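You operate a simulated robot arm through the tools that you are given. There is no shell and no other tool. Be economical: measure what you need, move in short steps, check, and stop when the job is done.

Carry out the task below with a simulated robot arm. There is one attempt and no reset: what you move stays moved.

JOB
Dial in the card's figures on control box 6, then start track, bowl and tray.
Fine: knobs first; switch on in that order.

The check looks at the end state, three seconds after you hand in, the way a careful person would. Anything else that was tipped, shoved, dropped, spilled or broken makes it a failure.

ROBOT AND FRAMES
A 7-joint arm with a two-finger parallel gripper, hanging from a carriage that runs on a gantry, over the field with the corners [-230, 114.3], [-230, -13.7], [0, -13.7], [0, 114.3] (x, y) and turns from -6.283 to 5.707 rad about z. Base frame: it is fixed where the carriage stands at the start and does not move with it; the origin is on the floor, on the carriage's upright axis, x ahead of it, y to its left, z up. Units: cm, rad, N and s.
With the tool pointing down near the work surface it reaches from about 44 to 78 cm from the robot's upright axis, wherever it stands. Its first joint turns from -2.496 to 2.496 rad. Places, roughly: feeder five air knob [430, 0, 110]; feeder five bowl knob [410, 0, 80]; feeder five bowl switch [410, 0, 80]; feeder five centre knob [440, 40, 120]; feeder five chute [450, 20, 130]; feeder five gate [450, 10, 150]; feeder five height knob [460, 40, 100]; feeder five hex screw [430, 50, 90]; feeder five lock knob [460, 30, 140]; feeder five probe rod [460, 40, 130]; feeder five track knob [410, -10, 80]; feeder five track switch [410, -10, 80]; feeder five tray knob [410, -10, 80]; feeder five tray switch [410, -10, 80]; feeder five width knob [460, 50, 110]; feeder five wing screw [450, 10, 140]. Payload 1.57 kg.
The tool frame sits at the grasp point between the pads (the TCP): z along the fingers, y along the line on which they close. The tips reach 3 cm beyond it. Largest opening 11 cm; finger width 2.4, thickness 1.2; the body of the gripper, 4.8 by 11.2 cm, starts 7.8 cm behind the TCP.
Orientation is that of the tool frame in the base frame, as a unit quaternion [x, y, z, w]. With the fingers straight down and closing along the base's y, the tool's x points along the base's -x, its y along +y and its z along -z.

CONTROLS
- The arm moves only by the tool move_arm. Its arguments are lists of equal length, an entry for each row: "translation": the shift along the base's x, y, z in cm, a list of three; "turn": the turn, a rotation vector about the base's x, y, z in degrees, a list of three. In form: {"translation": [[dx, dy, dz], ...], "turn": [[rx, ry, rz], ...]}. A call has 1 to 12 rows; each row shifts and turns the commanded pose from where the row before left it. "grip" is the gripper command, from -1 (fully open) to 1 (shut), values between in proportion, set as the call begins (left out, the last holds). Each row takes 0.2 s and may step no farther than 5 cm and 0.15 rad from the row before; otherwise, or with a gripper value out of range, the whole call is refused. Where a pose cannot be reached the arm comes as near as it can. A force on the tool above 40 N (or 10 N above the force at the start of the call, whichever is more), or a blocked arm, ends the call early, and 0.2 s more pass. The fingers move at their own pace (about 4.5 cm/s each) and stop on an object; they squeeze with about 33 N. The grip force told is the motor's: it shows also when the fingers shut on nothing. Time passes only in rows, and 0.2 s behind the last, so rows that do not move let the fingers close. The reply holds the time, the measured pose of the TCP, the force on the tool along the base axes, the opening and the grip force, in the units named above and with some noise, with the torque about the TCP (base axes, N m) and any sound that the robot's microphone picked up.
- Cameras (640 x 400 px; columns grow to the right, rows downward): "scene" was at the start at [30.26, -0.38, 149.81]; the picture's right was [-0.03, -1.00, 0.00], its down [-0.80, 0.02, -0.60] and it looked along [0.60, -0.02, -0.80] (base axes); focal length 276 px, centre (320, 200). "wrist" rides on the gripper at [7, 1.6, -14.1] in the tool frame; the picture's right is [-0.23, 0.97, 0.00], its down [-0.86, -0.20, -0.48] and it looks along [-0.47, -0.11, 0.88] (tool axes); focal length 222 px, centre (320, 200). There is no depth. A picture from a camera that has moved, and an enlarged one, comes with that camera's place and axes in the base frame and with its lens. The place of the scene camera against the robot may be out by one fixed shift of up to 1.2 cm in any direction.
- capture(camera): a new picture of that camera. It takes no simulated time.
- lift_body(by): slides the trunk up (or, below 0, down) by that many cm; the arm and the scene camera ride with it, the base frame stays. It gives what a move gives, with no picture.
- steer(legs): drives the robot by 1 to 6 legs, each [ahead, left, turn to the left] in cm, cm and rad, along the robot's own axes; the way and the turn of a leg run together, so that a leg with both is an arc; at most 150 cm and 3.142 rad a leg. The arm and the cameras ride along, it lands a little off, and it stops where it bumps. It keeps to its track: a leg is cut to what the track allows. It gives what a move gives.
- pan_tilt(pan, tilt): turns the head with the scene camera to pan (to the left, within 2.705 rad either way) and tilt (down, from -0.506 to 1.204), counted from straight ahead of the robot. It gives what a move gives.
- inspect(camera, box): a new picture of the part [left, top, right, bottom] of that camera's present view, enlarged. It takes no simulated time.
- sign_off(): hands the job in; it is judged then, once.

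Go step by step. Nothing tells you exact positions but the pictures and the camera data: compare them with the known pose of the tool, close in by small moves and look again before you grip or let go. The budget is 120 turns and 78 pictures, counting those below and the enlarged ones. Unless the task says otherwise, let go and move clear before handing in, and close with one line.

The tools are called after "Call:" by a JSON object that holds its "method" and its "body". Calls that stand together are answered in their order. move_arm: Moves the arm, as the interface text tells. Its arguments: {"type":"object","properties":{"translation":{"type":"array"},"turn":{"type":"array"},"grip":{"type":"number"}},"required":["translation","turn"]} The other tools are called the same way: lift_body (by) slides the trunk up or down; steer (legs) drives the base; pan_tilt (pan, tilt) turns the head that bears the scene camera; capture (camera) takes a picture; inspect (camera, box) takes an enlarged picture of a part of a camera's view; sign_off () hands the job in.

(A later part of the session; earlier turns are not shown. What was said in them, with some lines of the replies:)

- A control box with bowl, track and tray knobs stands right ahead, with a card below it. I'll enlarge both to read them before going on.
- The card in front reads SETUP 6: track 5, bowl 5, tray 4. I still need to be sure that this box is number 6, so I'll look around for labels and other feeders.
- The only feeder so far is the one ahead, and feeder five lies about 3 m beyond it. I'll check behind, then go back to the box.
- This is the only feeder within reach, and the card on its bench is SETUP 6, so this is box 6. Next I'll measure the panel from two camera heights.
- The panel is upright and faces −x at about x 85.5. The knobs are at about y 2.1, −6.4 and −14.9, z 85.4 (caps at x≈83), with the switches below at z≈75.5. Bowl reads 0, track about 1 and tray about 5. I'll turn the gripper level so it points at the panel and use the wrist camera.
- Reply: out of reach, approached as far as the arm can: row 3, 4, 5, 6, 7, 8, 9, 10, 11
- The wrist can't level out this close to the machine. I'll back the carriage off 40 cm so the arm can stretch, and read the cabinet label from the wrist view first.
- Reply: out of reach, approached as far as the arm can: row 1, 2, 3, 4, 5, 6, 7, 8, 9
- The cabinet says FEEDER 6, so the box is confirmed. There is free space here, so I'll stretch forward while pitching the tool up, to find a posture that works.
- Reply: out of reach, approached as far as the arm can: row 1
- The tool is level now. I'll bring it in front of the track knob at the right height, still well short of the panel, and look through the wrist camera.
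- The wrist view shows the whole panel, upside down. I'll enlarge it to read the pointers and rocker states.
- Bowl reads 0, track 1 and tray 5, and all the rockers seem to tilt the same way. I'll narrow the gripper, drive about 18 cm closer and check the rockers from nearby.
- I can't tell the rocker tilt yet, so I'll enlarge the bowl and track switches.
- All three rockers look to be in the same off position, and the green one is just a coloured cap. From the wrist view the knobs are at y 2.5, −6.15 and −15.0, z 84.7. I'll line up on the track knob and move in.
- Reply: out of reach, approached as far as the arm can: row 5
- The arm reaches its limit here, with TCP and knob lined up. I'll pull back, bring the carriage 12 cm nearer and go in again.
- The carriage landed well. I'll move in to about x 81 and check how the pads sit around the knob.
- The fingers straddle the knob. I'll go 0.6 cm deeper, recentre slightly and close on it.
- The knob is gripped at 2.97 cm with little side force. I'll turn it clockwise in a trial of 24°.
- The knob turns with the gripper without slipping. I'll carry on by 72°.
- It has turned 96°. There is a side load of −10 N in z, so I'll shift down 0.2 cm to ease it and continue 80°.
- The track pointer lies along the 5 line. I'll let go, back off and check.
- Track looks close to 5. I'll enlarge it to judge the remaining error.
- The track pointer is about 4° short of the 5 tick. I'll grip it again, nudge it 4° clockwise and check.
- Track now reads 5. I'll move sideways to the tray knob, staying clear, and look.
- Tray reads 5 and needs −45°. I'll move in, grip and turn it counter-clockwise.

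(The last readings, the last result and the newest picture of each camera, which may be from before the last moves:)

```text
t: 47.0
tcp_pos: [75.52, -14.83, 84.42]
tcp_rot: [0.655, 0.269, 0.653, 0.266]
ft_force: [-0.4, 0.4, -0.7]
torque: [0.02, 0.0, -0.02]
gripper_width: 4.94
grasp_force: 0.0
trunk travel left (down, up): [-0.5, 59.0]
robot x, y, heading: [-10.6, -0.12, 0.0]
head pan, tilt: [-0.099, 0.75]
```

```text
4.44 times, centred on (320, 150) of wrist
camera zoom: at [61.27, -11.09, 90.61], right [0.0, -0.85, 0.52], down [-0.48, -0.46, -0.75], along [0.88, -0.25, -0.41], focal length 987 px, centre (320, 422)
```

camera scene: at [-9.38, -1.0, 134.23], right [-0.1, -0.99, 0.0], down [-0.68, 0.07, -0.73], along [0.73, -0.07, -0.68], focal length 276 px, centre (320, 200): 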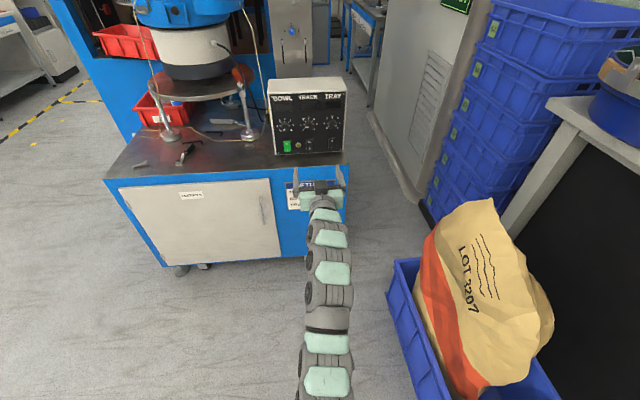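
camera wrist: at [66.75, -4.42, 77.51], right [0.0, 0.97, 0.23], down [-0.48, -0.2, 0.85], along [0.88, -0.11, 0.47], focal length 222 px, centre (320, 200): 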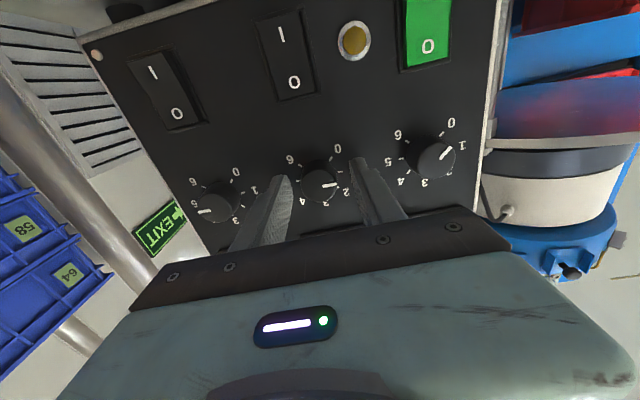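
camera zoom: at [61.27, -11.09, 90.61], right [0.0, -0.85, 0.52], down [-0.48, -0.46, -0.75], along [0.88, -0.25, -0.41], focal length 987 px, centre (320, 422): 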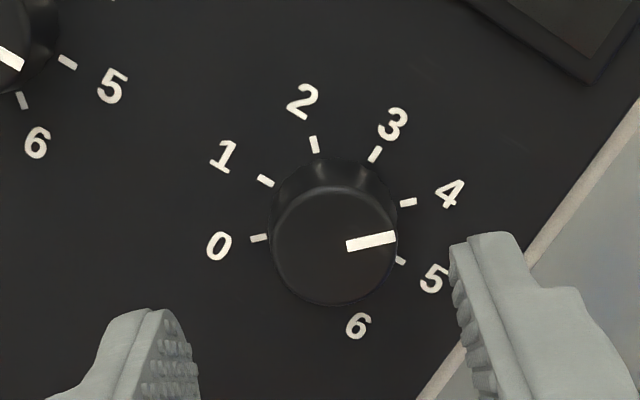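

Tray is about 3° past 4. I'll make one more small correction, with z raised slightly to reduce the side load.

Call:
{"method": "move_arm", "body": {"translation": [[2, -0.1, 0.15], [2, 0, 0], [2, 0, 0]], "turn": [[0, 0, 0], [0, 0, 0], [0, 0, 0]]}}

Call:
{"method": "move_arm", "body": {"translation": [[0, 0, 0], [0, 0, 0], [0, 0, 0], [0, 0, 0], [0, 0, 0]], "turn": [[0, 0, 0], [0, 0, 0], [0, 0, 0], [-3, 0, 0], [0, 0, 0]], "grip": 1}}

Call:
{"method": "move_arm", "body": {"translation": [[0, 0, 0], [0, 0, 0], [0, 0, 0], [-2, 0, 0], [-2, 0, 0], [-2, 0, 0]], "turn": [[0, 0, 0], [0, 0, 0], [0, 0, 0], [0, 0, 0], [0, 0, 0], [0, 0, 0]], "grip": 0.1}}

Call:
{"method": "inspect", "body": {"camera": "wrist", "box": [260, 105, 380, 195]}}

```text
t: 47.8
tcp_pos: [81.6, -14.86, 84.4]
tcp_rot: [0.655, 0.269, 0.654, 0.266]
ft_force: [0.4, -0.9, -0.4]
torque: [0.03, 0.0, 0.02]
gripper_width: 4.96
grasp_force: 0.0
trunk travel left (down, up): [-0.5, 59.0]
robot x, y, heading: [-10.93, -0.14, -0.002]
head pan, tilt: [-0.099, 0.75]
```

```text
t: 49.0
tcp_pos: [81.66, -15.05, 84.66]
tcp_rot: [0.647, 0.285, 0.647, 0.285]
ft_force: [-1.5, -2.3, 2.4]
torque: [0.0, -0.16, -0.04]
gripper_width: 2.95
grasp_force: 39.4
trunk travel left (down, up): [-0.5, 59.0]
robot x, y, heading: [-10.76, 0.03, -0.005]
head pan, tilt: [-0.099, 0.75]
```

```text
t: 50.4
tcp_pos: [75.46, -14.89, 84.5]
tcp_rot: [0.648, 0.285, 0.646, 0.284]
ft_force: [-0.3, 0.4, 0.0]
torque: [0.03, 0.0, 0.04]
gripper_width: 4.96
grasp_force: 0.1
trunk travel left (down, up): [-0.5, 59.0]
robot x, y, heading: [-11.13, -0.2, -0.002]
head pan, tilt: [-0.099, 0.75]
```

```text
4.44 times, centred on (320, 150) of wrist
camera zoom: at [61.26, -10.94, 90.56], right [0.0, -0.83, 0.56], down [-0.48, -0.5, -0.72], along [0.88, -0.27, -0.4], focal length 987 px, centre (320, 422)
```

zoom: 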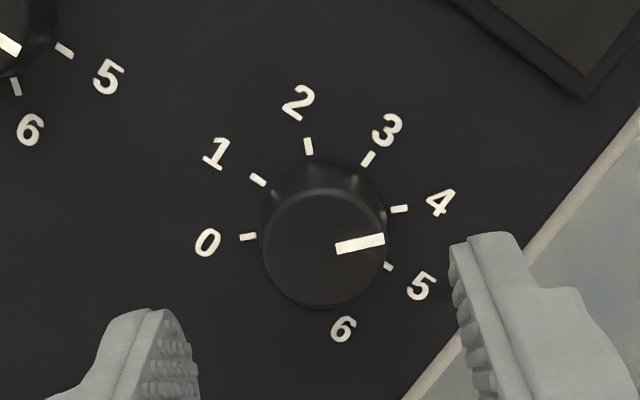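

Tray now reads 4. I'll travel over to the bowl knob, rolling the gripper back 72° on the way for a long clockwise stroke.

Call:
{"method": "move_arm", "body": {"translation": [[0, 2, 0], [0, 2, 0], [0, 2, 0], [0, 2, 0], [0, 2, 0], [0, 2, 0], [0, 2, 0], [0, 2, 0], [0, 1.5, 0]], "turn": [[-8, 0, 0], [-8, 0, 0], [-8, 0, 0], [-8, 0, 0], [-8, 0, 0], [-8, 0, 0], [-8, 0, 0], [-8, 0, 0], [-8, 0, 0]]}}

Call:
{"method": "inspect", "body": {"camera": "wrist", "box": [240, 90, 400, 210]}}

```text
t: 52.4
tcp_pos: [75.59, 2.75, 84.6]
tcp_rot: [0.357, 0.611, 0.355, 0.611]
ft_force: [-0.8, 0.1, 0.0]
torque: [-0.01, -0.02, -0.03]
gripper_width: 4.96
grasp_force: 0.1
trunk travel left (down, up): [-0.5, 59.0]
robot x, y, heading: [-10.88, 0.12, -0.003]
head pan, tilt: [-0.099, 0.75]
```

```text
3.33 times, centred on (320, 150) of wrist
camera zoom: at [61.36, 9.45, 82.57], right [0.0, 0.28, 0.96], down [-0.48, -0.84, 0.25], along [0.88, -0.46, 0.13], focal length 740 px, centre (320, 367)
```

zoom: 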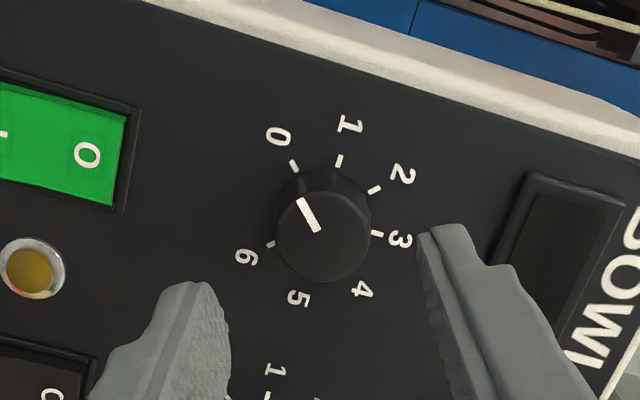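

The bowl pointer sits at 0 and the knob is centred. It needs 225°, in two strokes of 112.5°, starting with the first.

Call:
{"method": "move_arm", "body": {"translation": [[2, 0, 0], [2, 0, -0.05], [2, 0, 0]], "turn": [[0, 0, 0], [0, 0, 0], [0, 0, 0]]}}

Call:
{"method": "move_arm", "body": {"translation": [[0, 0, 0], [0, 0, 0], [0, 0, 0], [0, 0, 0], [0, 0, 0], [0, 0, 0], [0, 0, 0], [0, 0, 0], [0, 0, 0], [0, 0, 0]], "turn": [[0, 0, 0], [0, 0, 0], [0, 0, 0], [8, 0, 0], [8, 0, 0], [8, 0, 0], [8, 0, 0], [8, 0, 0], [8, 0, 0], [8, 0, 0]], "grip": 1}}

Call:
{"method": "move_arm", "body": {"translation": [[0, 0, 0], [0, 0, 0], [0, 0, 0], [0, 0, 0], [0, 0, 0], [0, 0, 0], [0, 0, 0]], "turn": [[8.1, 0, 0], [8.1, 0, 0], [8.1, 0, 0], [8.1, 0, 0], [8.1, 0, 0], [8, 0, 0], [8, 0, 0]]}}

```text
t: 53.2
tcp_pos: [81.58, 2.59, 84.45]
tcp_rot: [0.358, 0.612, 0.355, 0.61]
ft_force: [-1.1, 0.1, -0.1]
torque: [-0.02, 0.02, 0.0]
gripper_width: 4.95
grasp_force: 0.0
trunk travel left (down, up): [-0.5, 59.0]
robot x, y, heading: [-10.99, -0.25, -0.003]
head pan, tilt: [-0.099, 0.75]
```

```text
t: 55.4
tcp_pos: [81.52, 2.76, 84.68]
tcp_rot: [0.602, 0.371, 0.602, 0.371]
ft_force: [-11.1, 5.0, 16.2]
torque: [-0.02, -0.46, -0.15]
gripper_width: 2.91
grasp_force: 39.1
trunk travel left (down, up): [-0.5, 59.0]
robot x, y, heading: [-10.73, 0.03, -0.004]
head pan, tilt: [-0.099, 0.75]
```

```text
t: 57.0
tcp_pos: [81.53, 2.61, 84.62]
tcp_rot: [0.706, 0.042, 0.706, 0.04]
ft_force: [-18.9, 2.2, 24.5]
torque: [-0.08, -0.37, -0.12]
gripper_width: 2.9
grasp_force: 39.3
trunk travel left (down, up): [-0.5, 59.0]
robot x, y, heading: [-11.06, 0.19, -0.004]
head pan, tilt: [-0.099, 0.75]
```

The first stroke is done, though the load has grown to about 25 N. I'll release, back off, check, and roll back for the second stroke.

Call:
{"method": "move_arm", "body": {"translation": [[0, 0, 0], [0, 0, 0], [0, 0, 0], [-2, 0, 0], [-2, 0, 0], [-2, 0, 0]], "turn": [[0, 0, 0], [0, 0, 0], [0, 0, 0], [0, 0, 0], [0, 0, 0], [0, 0, 0]], "grip": 0.1}}

Call:
{"method": "inspect", "body": {"camera": "wrist", "box": [200, 70, 440, 230]}}

Call:
{"method": "move_arm", "body": {"translation": [[0, 0, 0], [0, 0, 0], [0, 0, 0], [0, 0, 0], [0, 0, 0], [0, 0, 0], [0, 0, 0]], "turn": [[-8.1, 0, 0], [-8.1, 0, 0], [-8.1, 0, 0], [-8.1, 0, 0], [-8.1, 0, 0], [-8, 0, 0], [-8, 0, 0]]}}

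Call:
{"method": "move_arm", "body": {"translation": [[0, 0, 0], [0, 0, 0], [0, 0, 0], [0, 0, 0], [0, 0, 0], [0, 0, 0], [0, 0, 0]], "turn": [[-8, 0, 0], [-8, 0, 0], [-8, 0, 0], [-8, 0, 0], [-8, 0, 0], [-8, 0, 0], [-8, 0, 0]]}}

Call:
{"method": "inspect", "body": {"camera": "wrist", "box": [240, 90, 400, 210]}}

```text
t: 58.4
tcp_pos: [75.44, 2.66, 84.36]
tcp_rot: [0.706, 0.045, 0.705, 0.042]
ft_force: [-0.3, 0.1, 1.0]
torque: [-0.05, 0.01, -0.06]
gripper_width: 4.95
grasp_force: 0.0
trunk travel left (down, up): [-0.5, 59.0]
robot x, y, heading: [-10.93, -0.4, -0.006]
head pan, tilt: [-0.099, 0.75]
```

```text
2.50 times, centred on (320, 150) of wrist
camera zoom: at [61.25, 1.86, 91.53], right [0.0, -0.99, -0.11], down [-0.48, 0.09, -0.87], along [0.88, 0.05, -0.48], focal length 555 px, centre (320, 325)
```

zoom: 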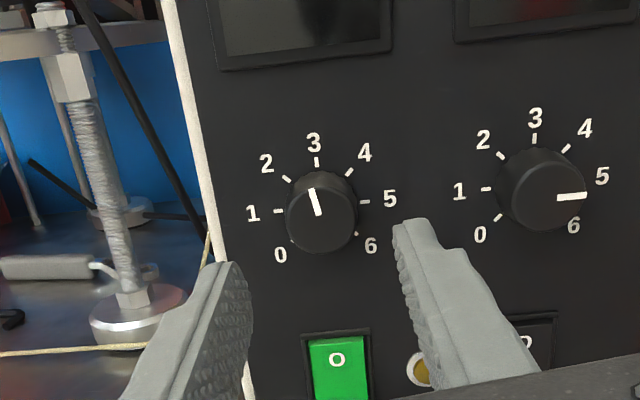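

```text
t: 60.0
tcp_pos: [75.68, 2.52, 84.5]
tcp_rot: [0.602, 0.373, 0.601, 0.372]
ft_force: [-0.8, 0.6, -0.9]
torque: [0.03, 0.01, 0.0]
gripper_width: 4.92
grasp_force: 0.0
trunk travel left (down, up): [-0.5, 59.0]
robot x, y, heading: [-10.81, 0.14, -0.009]
head pan, tilt: [-0.099, 0.75]
```

```text
t: 61.6
tcp_pos: [75.65, 2.47, 84.61]
tcp_rot: [0.356, 0.61, 0.355, 0.612]
ft_force: [0.4, -0.5, -0.4]
torque: [-0.03, 0.01, -0.04]
gripper_width: 4.93
grasp_force: 0.0
trunk travel left (down, up): [-0.5, 59.0]
robot x, y, heading: [-10.64, -0.19, -0.004]
head pan, tilt: [-0.099, 0.75]
```

```text
3.33 times, centred on (320, 150) of wrist
camera zoom: at [61.35, 9.45, 82.62], right [0.0, 0.28, 0.96], down [-0.48, -0.84, 0.25], along [0.88, -0.46, 0.14], focal length 740 px, centre (320, 367)
```

zoom: 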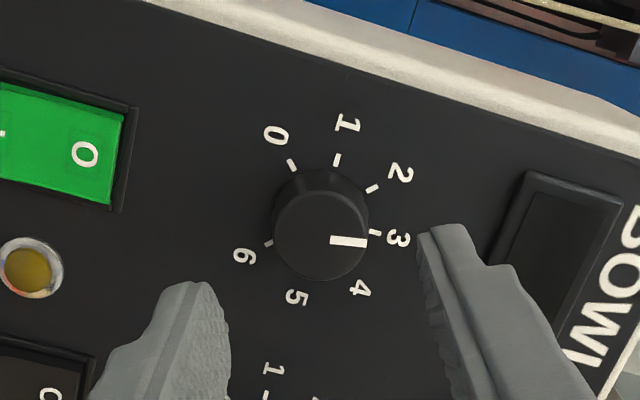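

Bowl is at about 2.7, so 5 is another 103° or so. I'll do the second stroke now.

Call:
{"method": "move_arm", "body": {"translation": [[2, 0.1, -0.05], [2, 0, 0], [2, 0, 0]], "turn": [[0, 0, 0], [0, 0, 0], [0, 0, 0]]}}

Call:
{"method": "move_arm", "body": {"translation": [[0, 0, 0], [0, 0, 0], [0, 0, 0], [0, 0, 0], [0, 0, 0], [0, 0, 0], [0, 0, 0], [0, 0, 0], [0, 0, 0], [0, 0, 0]], "turn": [[0, 0, 0], [0, 0, 0], [0, 0, 0], [8, 0, 0], [8, 0, 0], [8, 0, 0], [8, 0, 0], [8, 0, 0], [8, 0, 0], [8, 0, 0]], "grip": 1}}

Call:
{"method": "move_arm", "body": {"translation": [[0, 0, 0.1], [0, 0, 0.1], [0, 0, 0], [0, 0, 0], [0, 0, 0], [0, 0, 0]], "turn": [[8, 0, 0], [8, 0, 0], [8, 0, 0], [8, 0, 0], [8, 0, 0], [7, 0, 0]]}}

Call:
{"method": "move_arm", "body": {"translation": [[0, 0, 0], [0, 0, 0], [0, 0, 0], [-2, 0, 0], [-2, 0, 0], [-2, 0, 0]], "turn": [[0, 0, 0], [0, 0, 0], [0, 0, 0], [0, 0, 0], [0, 0, 0], [0, 0, 0]], "grip": 0.1}}

Call:
{"method": "inspect", "body": {"camera": "wrist", "box": [260, 105, 380, 195]}}

```text
t: 62.4
tcp_pos: [81.51, 2.65, 84.33]
tcp_rot: [0.358, 0.611, 0.356, 0.61]
ft_force: [-4.3, -0.6, -0.6]
torque: [-0.05, -0.14, 0.01]
gripper_width: 4.92
grasp_force: 0.1
trunk travel left (down, up): [-0.5, 59.0]
robot x, y, heading: [-10.87, -0.2, -0.008]
head pan, tilt: [-0.099, 0.75]
```

```text
t: 64.6
tcp_pos: [81.5, 2.81, 84.62]
tcp_rot: [0.601, 0.371, 0.602, 0.373]
ft_force: [-15.5, 4.1, 19.8]
torque: [-0.08, -0.45, 0.07]
gripper_width: 2.94
grasp_force: 39.5
trunk travel left (down, up): [-0.5, 59.0]
robot x, y, heading: [-11.02, -0.11, -0.003]
head pan, tilt: [-0.099, 0.75]
```

```text
t: 66.0
tcp_pos: [81.53, 2.61, 84.75]
tcp_rot: [0.7, 0.1, 0.7, 0.099]
ft_force: [-18.0, 1.4, 19.2]
torque: [-0.05, -0.73, 0.07]
gripper_width: 2.96
grasp_force: 39.4
trunk travel left (down, up): [-0.5, 59.0]
robot x, y, heading: [-11.05, -0.03, -0.007]
head pan, tilt: [-0.099, 0.75]
```

```text
t: 67.4
tcp_pos: [75.5, 2.75, 84.51]
tcp_rot: [0.701, 0.102, 0.699, 0.101]
ft_force: [-0.3, 0.6, 0.1]
torque: [0.01, 0.01, -0.01]
gripper_width: 4.96
grasp_force: 0.0
trunk travel left (down, up): [-0.5, 59.0]
robot x, y, heading: [-11.05, 0.0, -0.005]
head pan, tilt: [-0.099, 0.75]
```

```text
4.44 times, centred on (320, 150) of wrist
camera zoom: at [61.26, 3.02, 91.77], right [0.0, -1.0, 0.06], down [-0.48, -0.05, -0.88], along [0.88, -0.03, -0.48], focal length 987 px, centre (320, 422)
```

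zoom: 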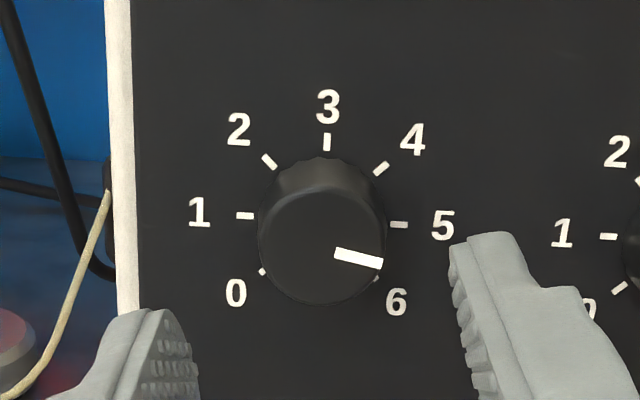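

Bowl overshot by about 10°, to roughly 5.2. I'll correct it back, gripping slightly less deep because the tips seemed to brush the panel there.

Call:
{"method": "move_arm", "body": {"translation": [[2, -0.05, 0.1], [2, 0, 0], [1.6, 0, 0]], "turn": [[0, 0, 0], [0, 0, 0], [0, 0, 0]]}}

Call:
{"method": "move_arm", "body": {"translation": [[0, 0, 0], [0, 0, 0], [0, 0, 0], [0, 0, 0], [0, 0, 0], [0, 0, 0]], "turn": [[0, 0, 0], [0, 0, 0], [0, 0, 0], [-5.3, 0, 0], [-5.2, 0, 0], [0, 0, 0]], "grip": 1}}

Call:
{"method": "move_arm", "body": {"translation": [[0, 0, 0], [0, 0, 0], [0, 0, 0], [-2, 0, 0], [-2, 0, 0], [-2, 0, 0]], "turn": [[0, 0, 0], [0, 0, 0], [0, 0, 0], [0, 0, 0], [0, 0, 0], [0, 0, 0]], "grip": 0.1}}

Call:
{"method": "inspect", "body": {"camera": "wrist", "box": [260, 105, 380, 195]}}

```text
t: 68.2
tcp_pos: [81.45, 2.5, 84.95]
tcp_rot: [0.7, 0.102, 0.7, 0.101]
ft_force: [0.0, -0.8, -0.1]
torque: [0.01, 0.01, 0.01]
gripper_width: 4.94
grasp_force: 0.0
trunk travel left (down, up): [-0.5, 59.0]
robot x, y, heading: [-10.86, -0.1, -0.005]
head pan, tilt: [-0.099, 0.75]
```

```text
t: 69.6
tcp_pos: [81.26, 2.78, 84.8]
tcp_rot: [0.688, 0.166, 0.687, 0.164]
ft_force: [4.9, 2.6, -2.2]
torque: [-0.01, 0.42, 0.12]
gripper_width: 2.91
grasp_force: 38.6
trunk travel left (down, up): [-0.5, 59.0]
robot x, y, heading: [-10.77, -0.21, -0.005]
head pan, tilt: [-0.099, 0.75]
```

```text
t: 71.0
tcp_pos: [75.05, 2.69, 84.67]
tcp_rot: [0.688, 0.167, 0.687, 0.164]
ft_force: [-0.2, 0.0, 0.3]
torque: [0.01, 0.02, -0.02]
gripper_width: 4.95
grasp_force: 0.1
trunk travel left (down, up): [-0.5, 59.0]
robot x, y, heading: [-11.17, -0.35, -0.002]
head pan, tilt: [-0.099, 0.75]
```

```text
4.44 times, centred on (320, 150) of wrist
camera zoom: at [60.86, 4.32, 91.69], right [0.0, -0.97, 0.24], down [-0.48, -0.21, -0.85], along [0.88, -0.11, -0.47], focal length 987 px, centre (320, 422)
```

zoom: 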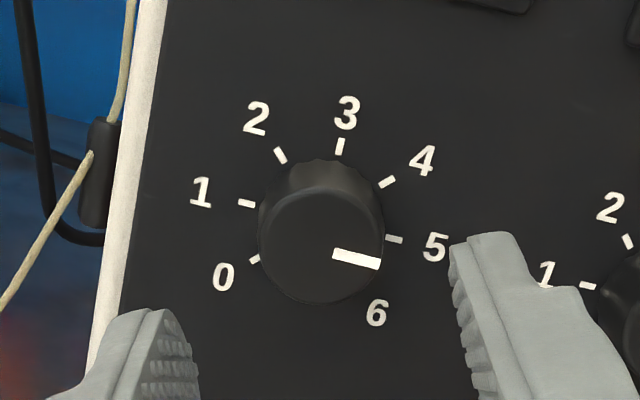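

Bowl now reads 5, so all three knobs are set. Next the switches: I'll close the fingers, roll so the camera is on top, and line up with the lower (I) end of the track rocker at about y −6.2, z 74.6.

Call:
{"method": "move_arm", "body": {"translation": [[0, -2.2, -2], [0, -2.2, -2], [0, -2.2, -2], [0, -2.3, -2], [0, 0, -2]], "turn": [[6, 0, 0], [6, 0, 0], [6, 0, 0], [6, 0, 0], [3, 0, 0]], "grip": 1}}

Call:
{"method": "capture", "body": {"camera": "wrist"}}

```text
t: 72.2
tcp_pos: [75.2, -6.32, 74.65]
tcp_rot: [0.707, -0.002, 0.707, -0.001]
ft_force: [0.0, -0.3, -0.2]
torque: [0.03, -0.01, -0.02]
gripper_width: 0.02
grasp_force: 21.2
trunk travel left (down, up): [-0.5, 59.0]
robot x, y, heading: [-11.21, 0.45, -0.004]
head pan, tilt: [-0.099, 0.75]
```

```text
35 pictures are left
camera wrist: at [60.89, -7.94, 81.72], right [0.0, -0.97, -0.23], down [-0.48, 0.2, -0.85], along [0.88, 0.11, -0.47], focal length 222 px, centre (320, 200)
```

wrist: 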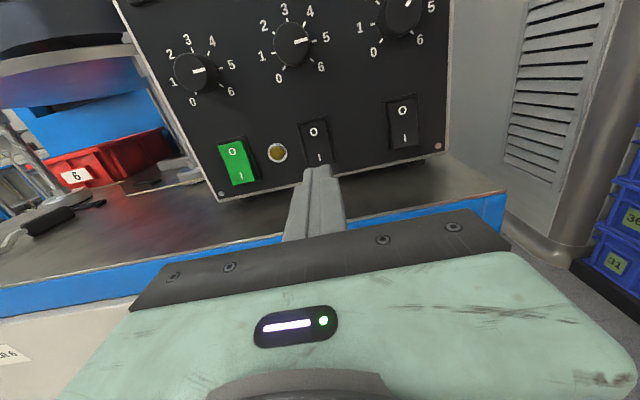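

The fingers point at the track rocker's I end. I'll move in 5 cm and check the alignment.

Call:
{"method": "move_arm", "body": {"translation": [[2, 0.1, 0], [2, 0, 0], [1, 0, 0]], "turn": [[0, 0, 0], [0, 0, 0], [0, 0, 0]]}}

Call:
{"method": "inspect", "body": {"camera": "wrist", "box": [220, 90, 420, 215]}}

```text
t: 73.0
tcp_pos: [80.17, -6.18, 74.86]
tcp_rot: [0.708, 0.0, 0.707, 0.0]
ft_force: [0.4, 0.3, -0.1]
torque: [0.03, 0.04, -0.04]
gripper_width: 0.01
grasp_force: 21.9
trunk travel left (down, up): [-0.5, 59.0]
robot x, y, heading: [-10.8, -0.02, -0.004]
head pan, tilt: [-0.099, 0.75]
```

```text
3.20 times, centred on (320, 152) of wrist
camera zoom: at [65.92, -7.85, 81.71], right [0.0, -0.97, -0.23], down [-0.48, 0.2, -0.85], along [0.88, 0.11, -0.47], focal length 711 px, centre (320, 352)
```

zoom: 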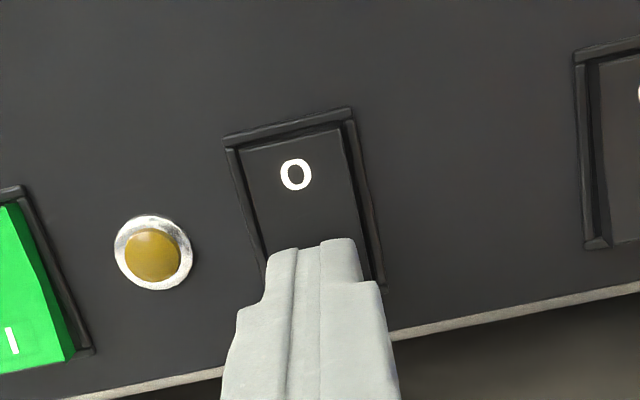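

Aligned on the I end. I'll press in small steps.

Call:
{"method": "move_arm", "body": {"translation": [[0.3, 0, -0.2], [0.3, 0, 0], [0.3, 0, 0], [0.3, 0, 0], [0.2, 0, 0]], "turn": [[0, 0, 0], [0, 0, 0], [0, 0, 0], [0, 0, 0], [0, 0, 0]]}}

Call:
{"method": "inspect", "body": {"camera": "wrist", "box": [220, 90, 420, 215]}}

```text
t: 74.3
tcp_pos: [80.74, -6.05, 74.07]
tcp_rot: [0.709, 0.001, 0.705, -0.002]
ft_force: [-30.5, 2.1, -0.4]
torque: [-0.28, -0.38, 0.04]
gripper_width: 0.01
grasp_force: 21.0
trunk travel left (down, up): [-0.5, 59.0]
robot x, y, heading: [-10.85, -0.16, 0.0]
head pan, tilt: [-0.099, 0.75]
stopped in row 5: the force on the tool passed its limit at 43 N (the readings are from after the stop); the commanded pose is now the measured one
```

```text
3.20 times, centred on (320, 152) of wrist
camera zoom: at [66.51, -7.8, 81.17], right [0.0, -0.97, -0.23], down [-0.48, 0.2, -0.85], along [0.88, 0.11, -0.47], focal length 711 px, centre (320, 352)
```

zoom: 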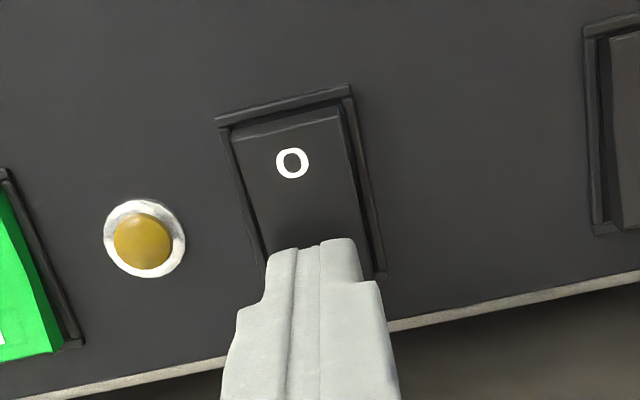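

The rocker has tilted, with the O end now standing out. I'll back off and check the switch, its display and whether the box stayed put.

Call:
{"method": "move_arm", "body": {"translation": [[-2, 0, 0], [-2, 0, 0], [-2, 0, 0]], "turn": [[0, 0, 0], [0, 0, 0], [0, 0, 0]]}}

Call:
{"method": "inspect", "body": {"camera": "wrist", "box": [140, 0, 460, 200]}}

Call:
{"method": "inspect", "body": {"camera": "scene", "box": [255, 90, 375, 200]}}

```text
t: 75.1
tcp_pos: [75.51, -6.25, 74.41]
tcp_rot: [0.707, 0.0, 0.707, -0.001]
ft_force: [-0.4, -0.1, 0.8]
torque: [-0.02, -0.02, -0.02]
gripper_width: 0.02
grasp_force: 21.6
trunk travel left (down, up): [-0.5, 59.0]
robot x, y, heading: [-10.72, 0.15, -0.002]
head pan, tilt: [-0.099, 0.75]
```

```text
2.00 times, centred on (300, 100) of wrist
camera zoom: at [61.21, -7.9, 81.44], right [0.0, -0.97, -0.23], down [-0.48, 0.2, -0.85], along [0.88, 0.11, -0.47], focal length 444 px, centre (360, 400)
```

zoom: 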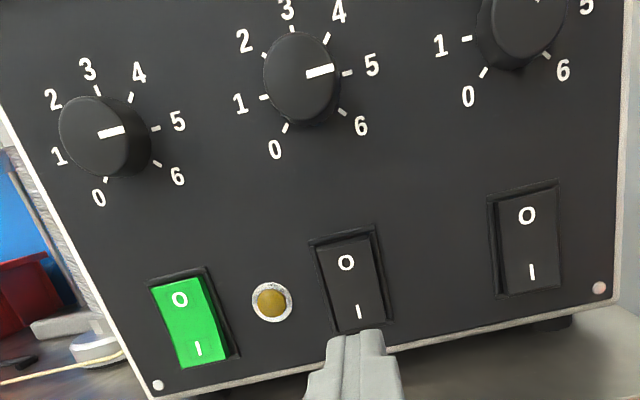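

```text
3.64 times, centred on (315, 145) of scene
camera zoom: at [20.21, -1.12, 134.22], right [-0.1, -0.99, 0.0], down [-0.68, 0.07, -0.73], along [0.73, -0.07, -0.68], focal length 1004 px, centre (338, 400)
```

zoom: 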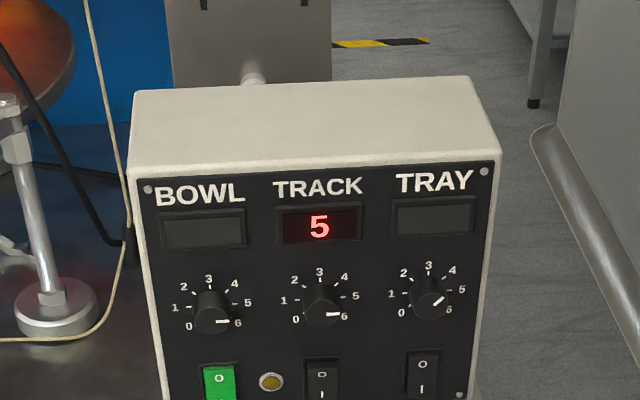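

The track display lights up with 5. Next is the bowl: I'll move across clear of the panel to y≈2.8 and then in.

Call:
{"method": "move_arm", "body": {"translation": [[0, 3, 0], [0, 3, 0], [0, 3, 0.2], [2, 0, 0], [2, 0, 0], [0.7, 0, 0]], "turn": [[0, 0, 0], [0, 0, 0], [0, 0, 0], [0, 0, 0], [0, 0, 0], [0, 0, 0]]}}

Call:
{"method": "inspect", "body": {"camera": "wrist", "box": [220, 90, 420, 215]}}

```text
t: 76.5
tcp_pos: [80.4, 2.79, 74.81]
tcp_rot: [0.707, -0.001, 0.707, 0.001]
ft_force: [0.3, 0.4, 0.1]
torque: [-0.03, 0.0, 0.01]
gripper_width: 0.02
grasp_force: 21.9
trunk travel left (down, up): [-0.5, 59.0]
robot x, y, heading: [-10.64, 0.28, -0.004]
head pan, tilt: [-0.099, 0.75]
```

```text
3.20 times, centred on (320, 152) of wrist
camera zoom: at [66.09, 1.02, 81.8], right [0.0, -0.97, -0.23], down [-0.48, 0.2, -0.86], along [0.88, 0.11, -0.47], focal length 711 px, centre (320, 352)
```

zoom: 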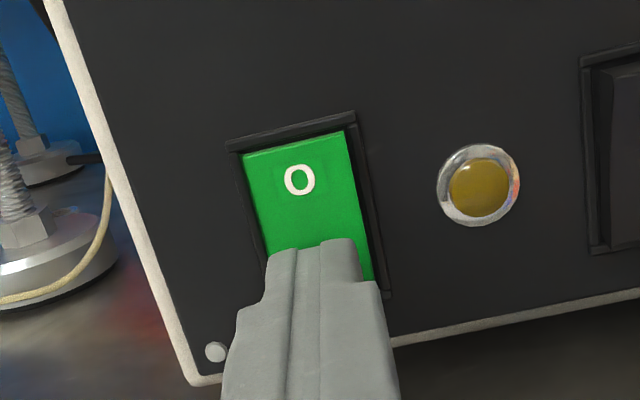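

Aligned on the bowl's I end, so I'll press it as before and look.

Call:
{"method": "move_arm", "body": {"translation": [[0.3, 0, -0.3], [0.3, 0, -0.1], [0.3, 0, 0], [0.3, 0, 0]], "turn": [[0, 0, 0], [0, 0, 0], [0, 0, 0], [0, 0, 0]]}}

Call:
{"method": "move_arm", "body": {"translation": [[-2, 0, 0], [-2, 0, 0], [-1.5, 0, 0]], "turn": [[0, 0, 0], [0, 0, 0], [0, 0, 0]]}}

Call:
{"method": "inspect", "body": {"camera": "scene", "box": [255, 90, 375, 200]}}

```text
t: 77.5
tcp_pos: [80.66, 2.89, 73.94]
tcp_rot: [0.708, 0.0, 0.706, -0.001]
ft_force: [-33.4, -0.9, 7.0]
torque: [0.02, -0.61, -0.18]
gripper_width: 0.01
grasp_force: 21.7
trunk travel left (down, up): [-0.5, 59.0]
robot x, y, heading: [-10.74, -0.24, -0.004]
head pan, tilt: [-0.099, 0.75]
```

```text
t: 78.3
tcp_pos: [75.82, 2.9, 74.29]
tcp_rot: [0.707, 0.001, 0.707, 0.0]
ft_force: [-0.5, 0.3, 0.3]
torque: [0.0, 0.0, -0.05]
gripper_width: 0.0
grasp_force: 21.6
trunk travel left (down, up): [-0.5, 59.0]
robot x, y, heading: [-11.03, 0.0, -0.004]
head pan, tilt: [-0.099, 0.75]
```

```text
3.64 times, centred on (315, 145) of scene
camera zoom: at [20.23, -1.14, 134.22], right [-0.1, -0.99, 0.0], down [-0.68, 0.07, -0.73], along [0.73, -0.07, -0.68], focal length 1004 px, centre (338, 400)
```

zoom: 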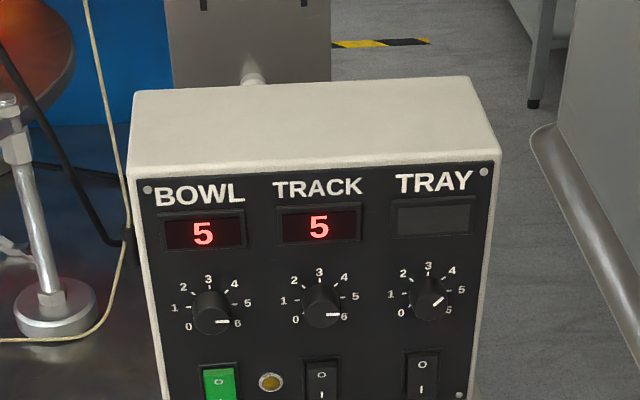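

The bowl is on and shows 5. Tray is next at y≈−15.2, so I'll move across clear of the panel and then in.

Call:
{"method": "move_arm", "body": {"translation": [[0, -3, 0], [0, -3, 0], [0, -3, 0.2], [0, -3, 0], [0, -3, 0], [0, -3.1, 0], [2, 0, 0], [2, 0, 0], [0.5, 0, 0.2]], "turn": [[0, 0, 0], [0, 0, 0], [0, 0, 0], [0, 0, 0], [0, 0, 0], [0, 0, 0], [0, 0, 0], [0, 0, 0], [0, 0, 0]]}}

Call:
{"method": "inspect", "body": {"camera": "wrist", "box": [220, 90, 420, 215]}}

```text
t: 80.3
tcp_pos: [80.47, -15.38, 74.86]
tcp_rot: [0.707, -0.001, 0.707, -0.001]
ft_force: [-0.6, -0.7, -1.1]
torque: [0.06, 0.02, -0.02]
gripper_width: 0.02
grasp_force: 21.9
trunk travel left (down, up): [-0.5, 59.0]
robot x, y, heading: [-10.88, -0.24, -0.004]
head pan, tilt: [-0.099, 0.75]
```

```text
3.20 times, centred on (320, 152) of wrist
camera zoom: at [66.24, -17.0, 81.8], right [0.0, -0.97, -0.23], down [-0.48, 0.2, -0.85], along [0.88, 0.11, -0.47], focal length 711 px, centre (320, 352)
```

zoom: 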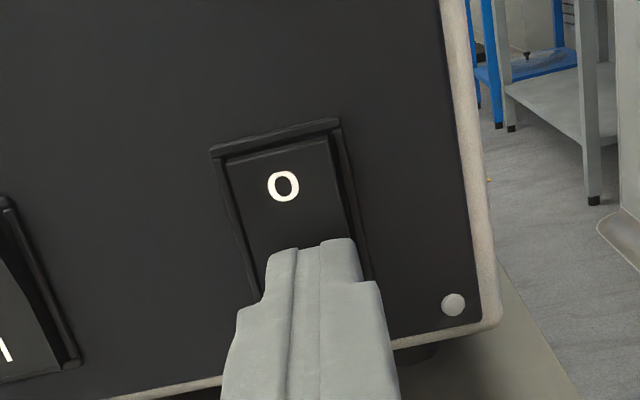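

The tip is slightly to the right of the rocker, so I'll shift 0.3 cm left while pressing.

Call:
{"method": "move_arm", "body": {"translation": [[0, 0.3, -0.3], [0.4, 0, -0.1], [0.4, 0, 0], [0.3, 0, 0], [0.1, 0, 0]], "turn": [[0, 0, 0], [0, 0, 0], [0, 0, 0], [0, 0, 0], [0, 0, 0]]}}

Call:
{"method": "move_arm", "body": {"translation": [[-2, 0, 0], [-2, 0, 0], [-1.5, 0, 0]], "turn": [[0, 0, 0], [0, 0, 0], [0, 0, 0]]}}

Call:
{"method": "inspect", "body": {"camera": "scene", "box": [255, 90, 375, 200]}}

```text
t: 81.5
tcp_pos: [80.77, -15.11, 73.94]
tcp_rot: [0.709, -0.001, 0.705, -0.001]
ft_force: [-33.7, 2.4, 5.8]
torque: [-0.18, -0.56, 0.01]
gripper_width: 0.03
grasp_force: 21.3
trunk travel left (down, up): [-0.5, 59.0]
robot x, y, heading: [-10.92, -0.01, -0.005]
head pan, tilt: [-0.099, 0.75]
stopped in row 5: the force on the tool passed its limit at 41 N (the readings are from after the stop); the commanded pose is now the measured one
```

```text
t: 82.3
tcp_pos: [76.1, -15.2, 74.44]
tcp_rot: [0.706, -0.001, 0.708, 0.0]
ft_force: [0.6, -0.1, 0.7]
torque: [-0.01, -0.01, -0.01]
gripper_width: 0.01
grasp_force: 21.4
trunk travel left (down, up): [-0.5, 59.0]
robot x, y, heading: [-10.52, -0.3, -0.006]
head pan, tilt: [-0.099, 0.75]
```

```text
3.64 times, centred on (315, 145) of scene
camera zoom: at [20.19, -1.14, 134.22], right [-0.1, -0.99, 0.0], down [-0.68, 0.07, -0.73], along [0.73, -0.07, -0.68], focal length 1004 px, centre (338, 400)
```

zoom: 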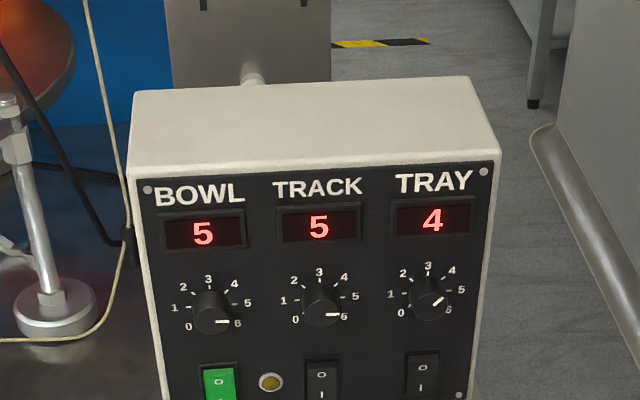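

All three displays are lit: bowl 5, track 5, tray 4. I'll drive back clear of the machine and take one last look.

Call:
{"method": "steer", "body": {"legs": [[-20, 0, 0]]}}

Call:
{"method": "capture", "body": {"camera": "scene"}}

Call:
{"method": "inspect", "body": {"camera": "scene", "box": [260, 70, 360, 180]}}

```text
t: 83.9
tcp_pos: [55.99, -14.8, 74.43]
tcp_rot: [0.707, 0.0, 0.707, -0.002]
ft_force: [-0.6, 0.0, 0.5]
torque: [0.0, 0.02, 0.0]
gripper_width: 0.01
grasp_force: 21.4
trunk travel left (down, up): [-0.5, 59.0]
robot x, y, heading: [-30.87, -0.08, -0.002]
head pan, tilt: [-0.099, 0.75]
```

```text
26 pictures are left
camera scene: at [0.04, -1.06, 134.22], right [-0.1, -0.99, 0.0], down [-0.68, 0.07, -0.73], along [0.73, -0.07, -0.68], focal length 276 px, centre (320, 200)
```

scene: 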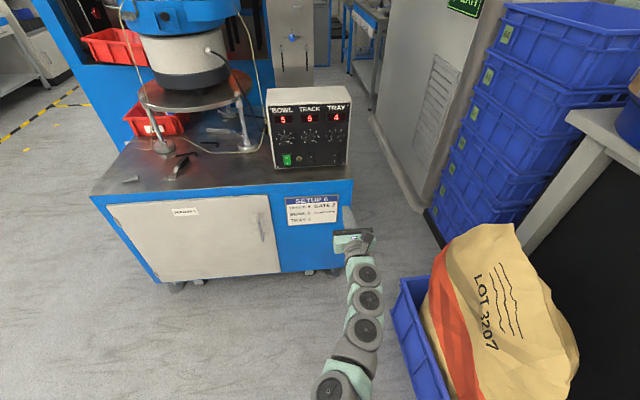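

```text
3.64 times, centred on (310, 125) of scene
camera zoom: at [0.04, -1.06, 134.22], right [-0.1, -0.99, 0.0], down [-0.68, 0.07, -0.73], along [0.73, -0.07, -0.68], focal length 1004 px, centre (356, 473)
```

zoom: 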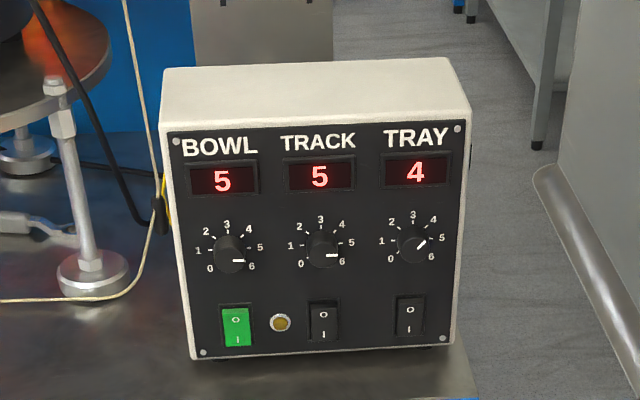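

The displays match the card (track 5, bowl 5, tray 4), the arm is clear and nothing else has moved, so I'm handing in.

Call:
{"method": "sign_off", "body": {}}

```text
The job is handed in.
```

Box 6 is set to the card's figures (track 5, bowl 5, tray 4), with knobs first and then track, bowl and tray switched on in that order; all three displays read correctly.
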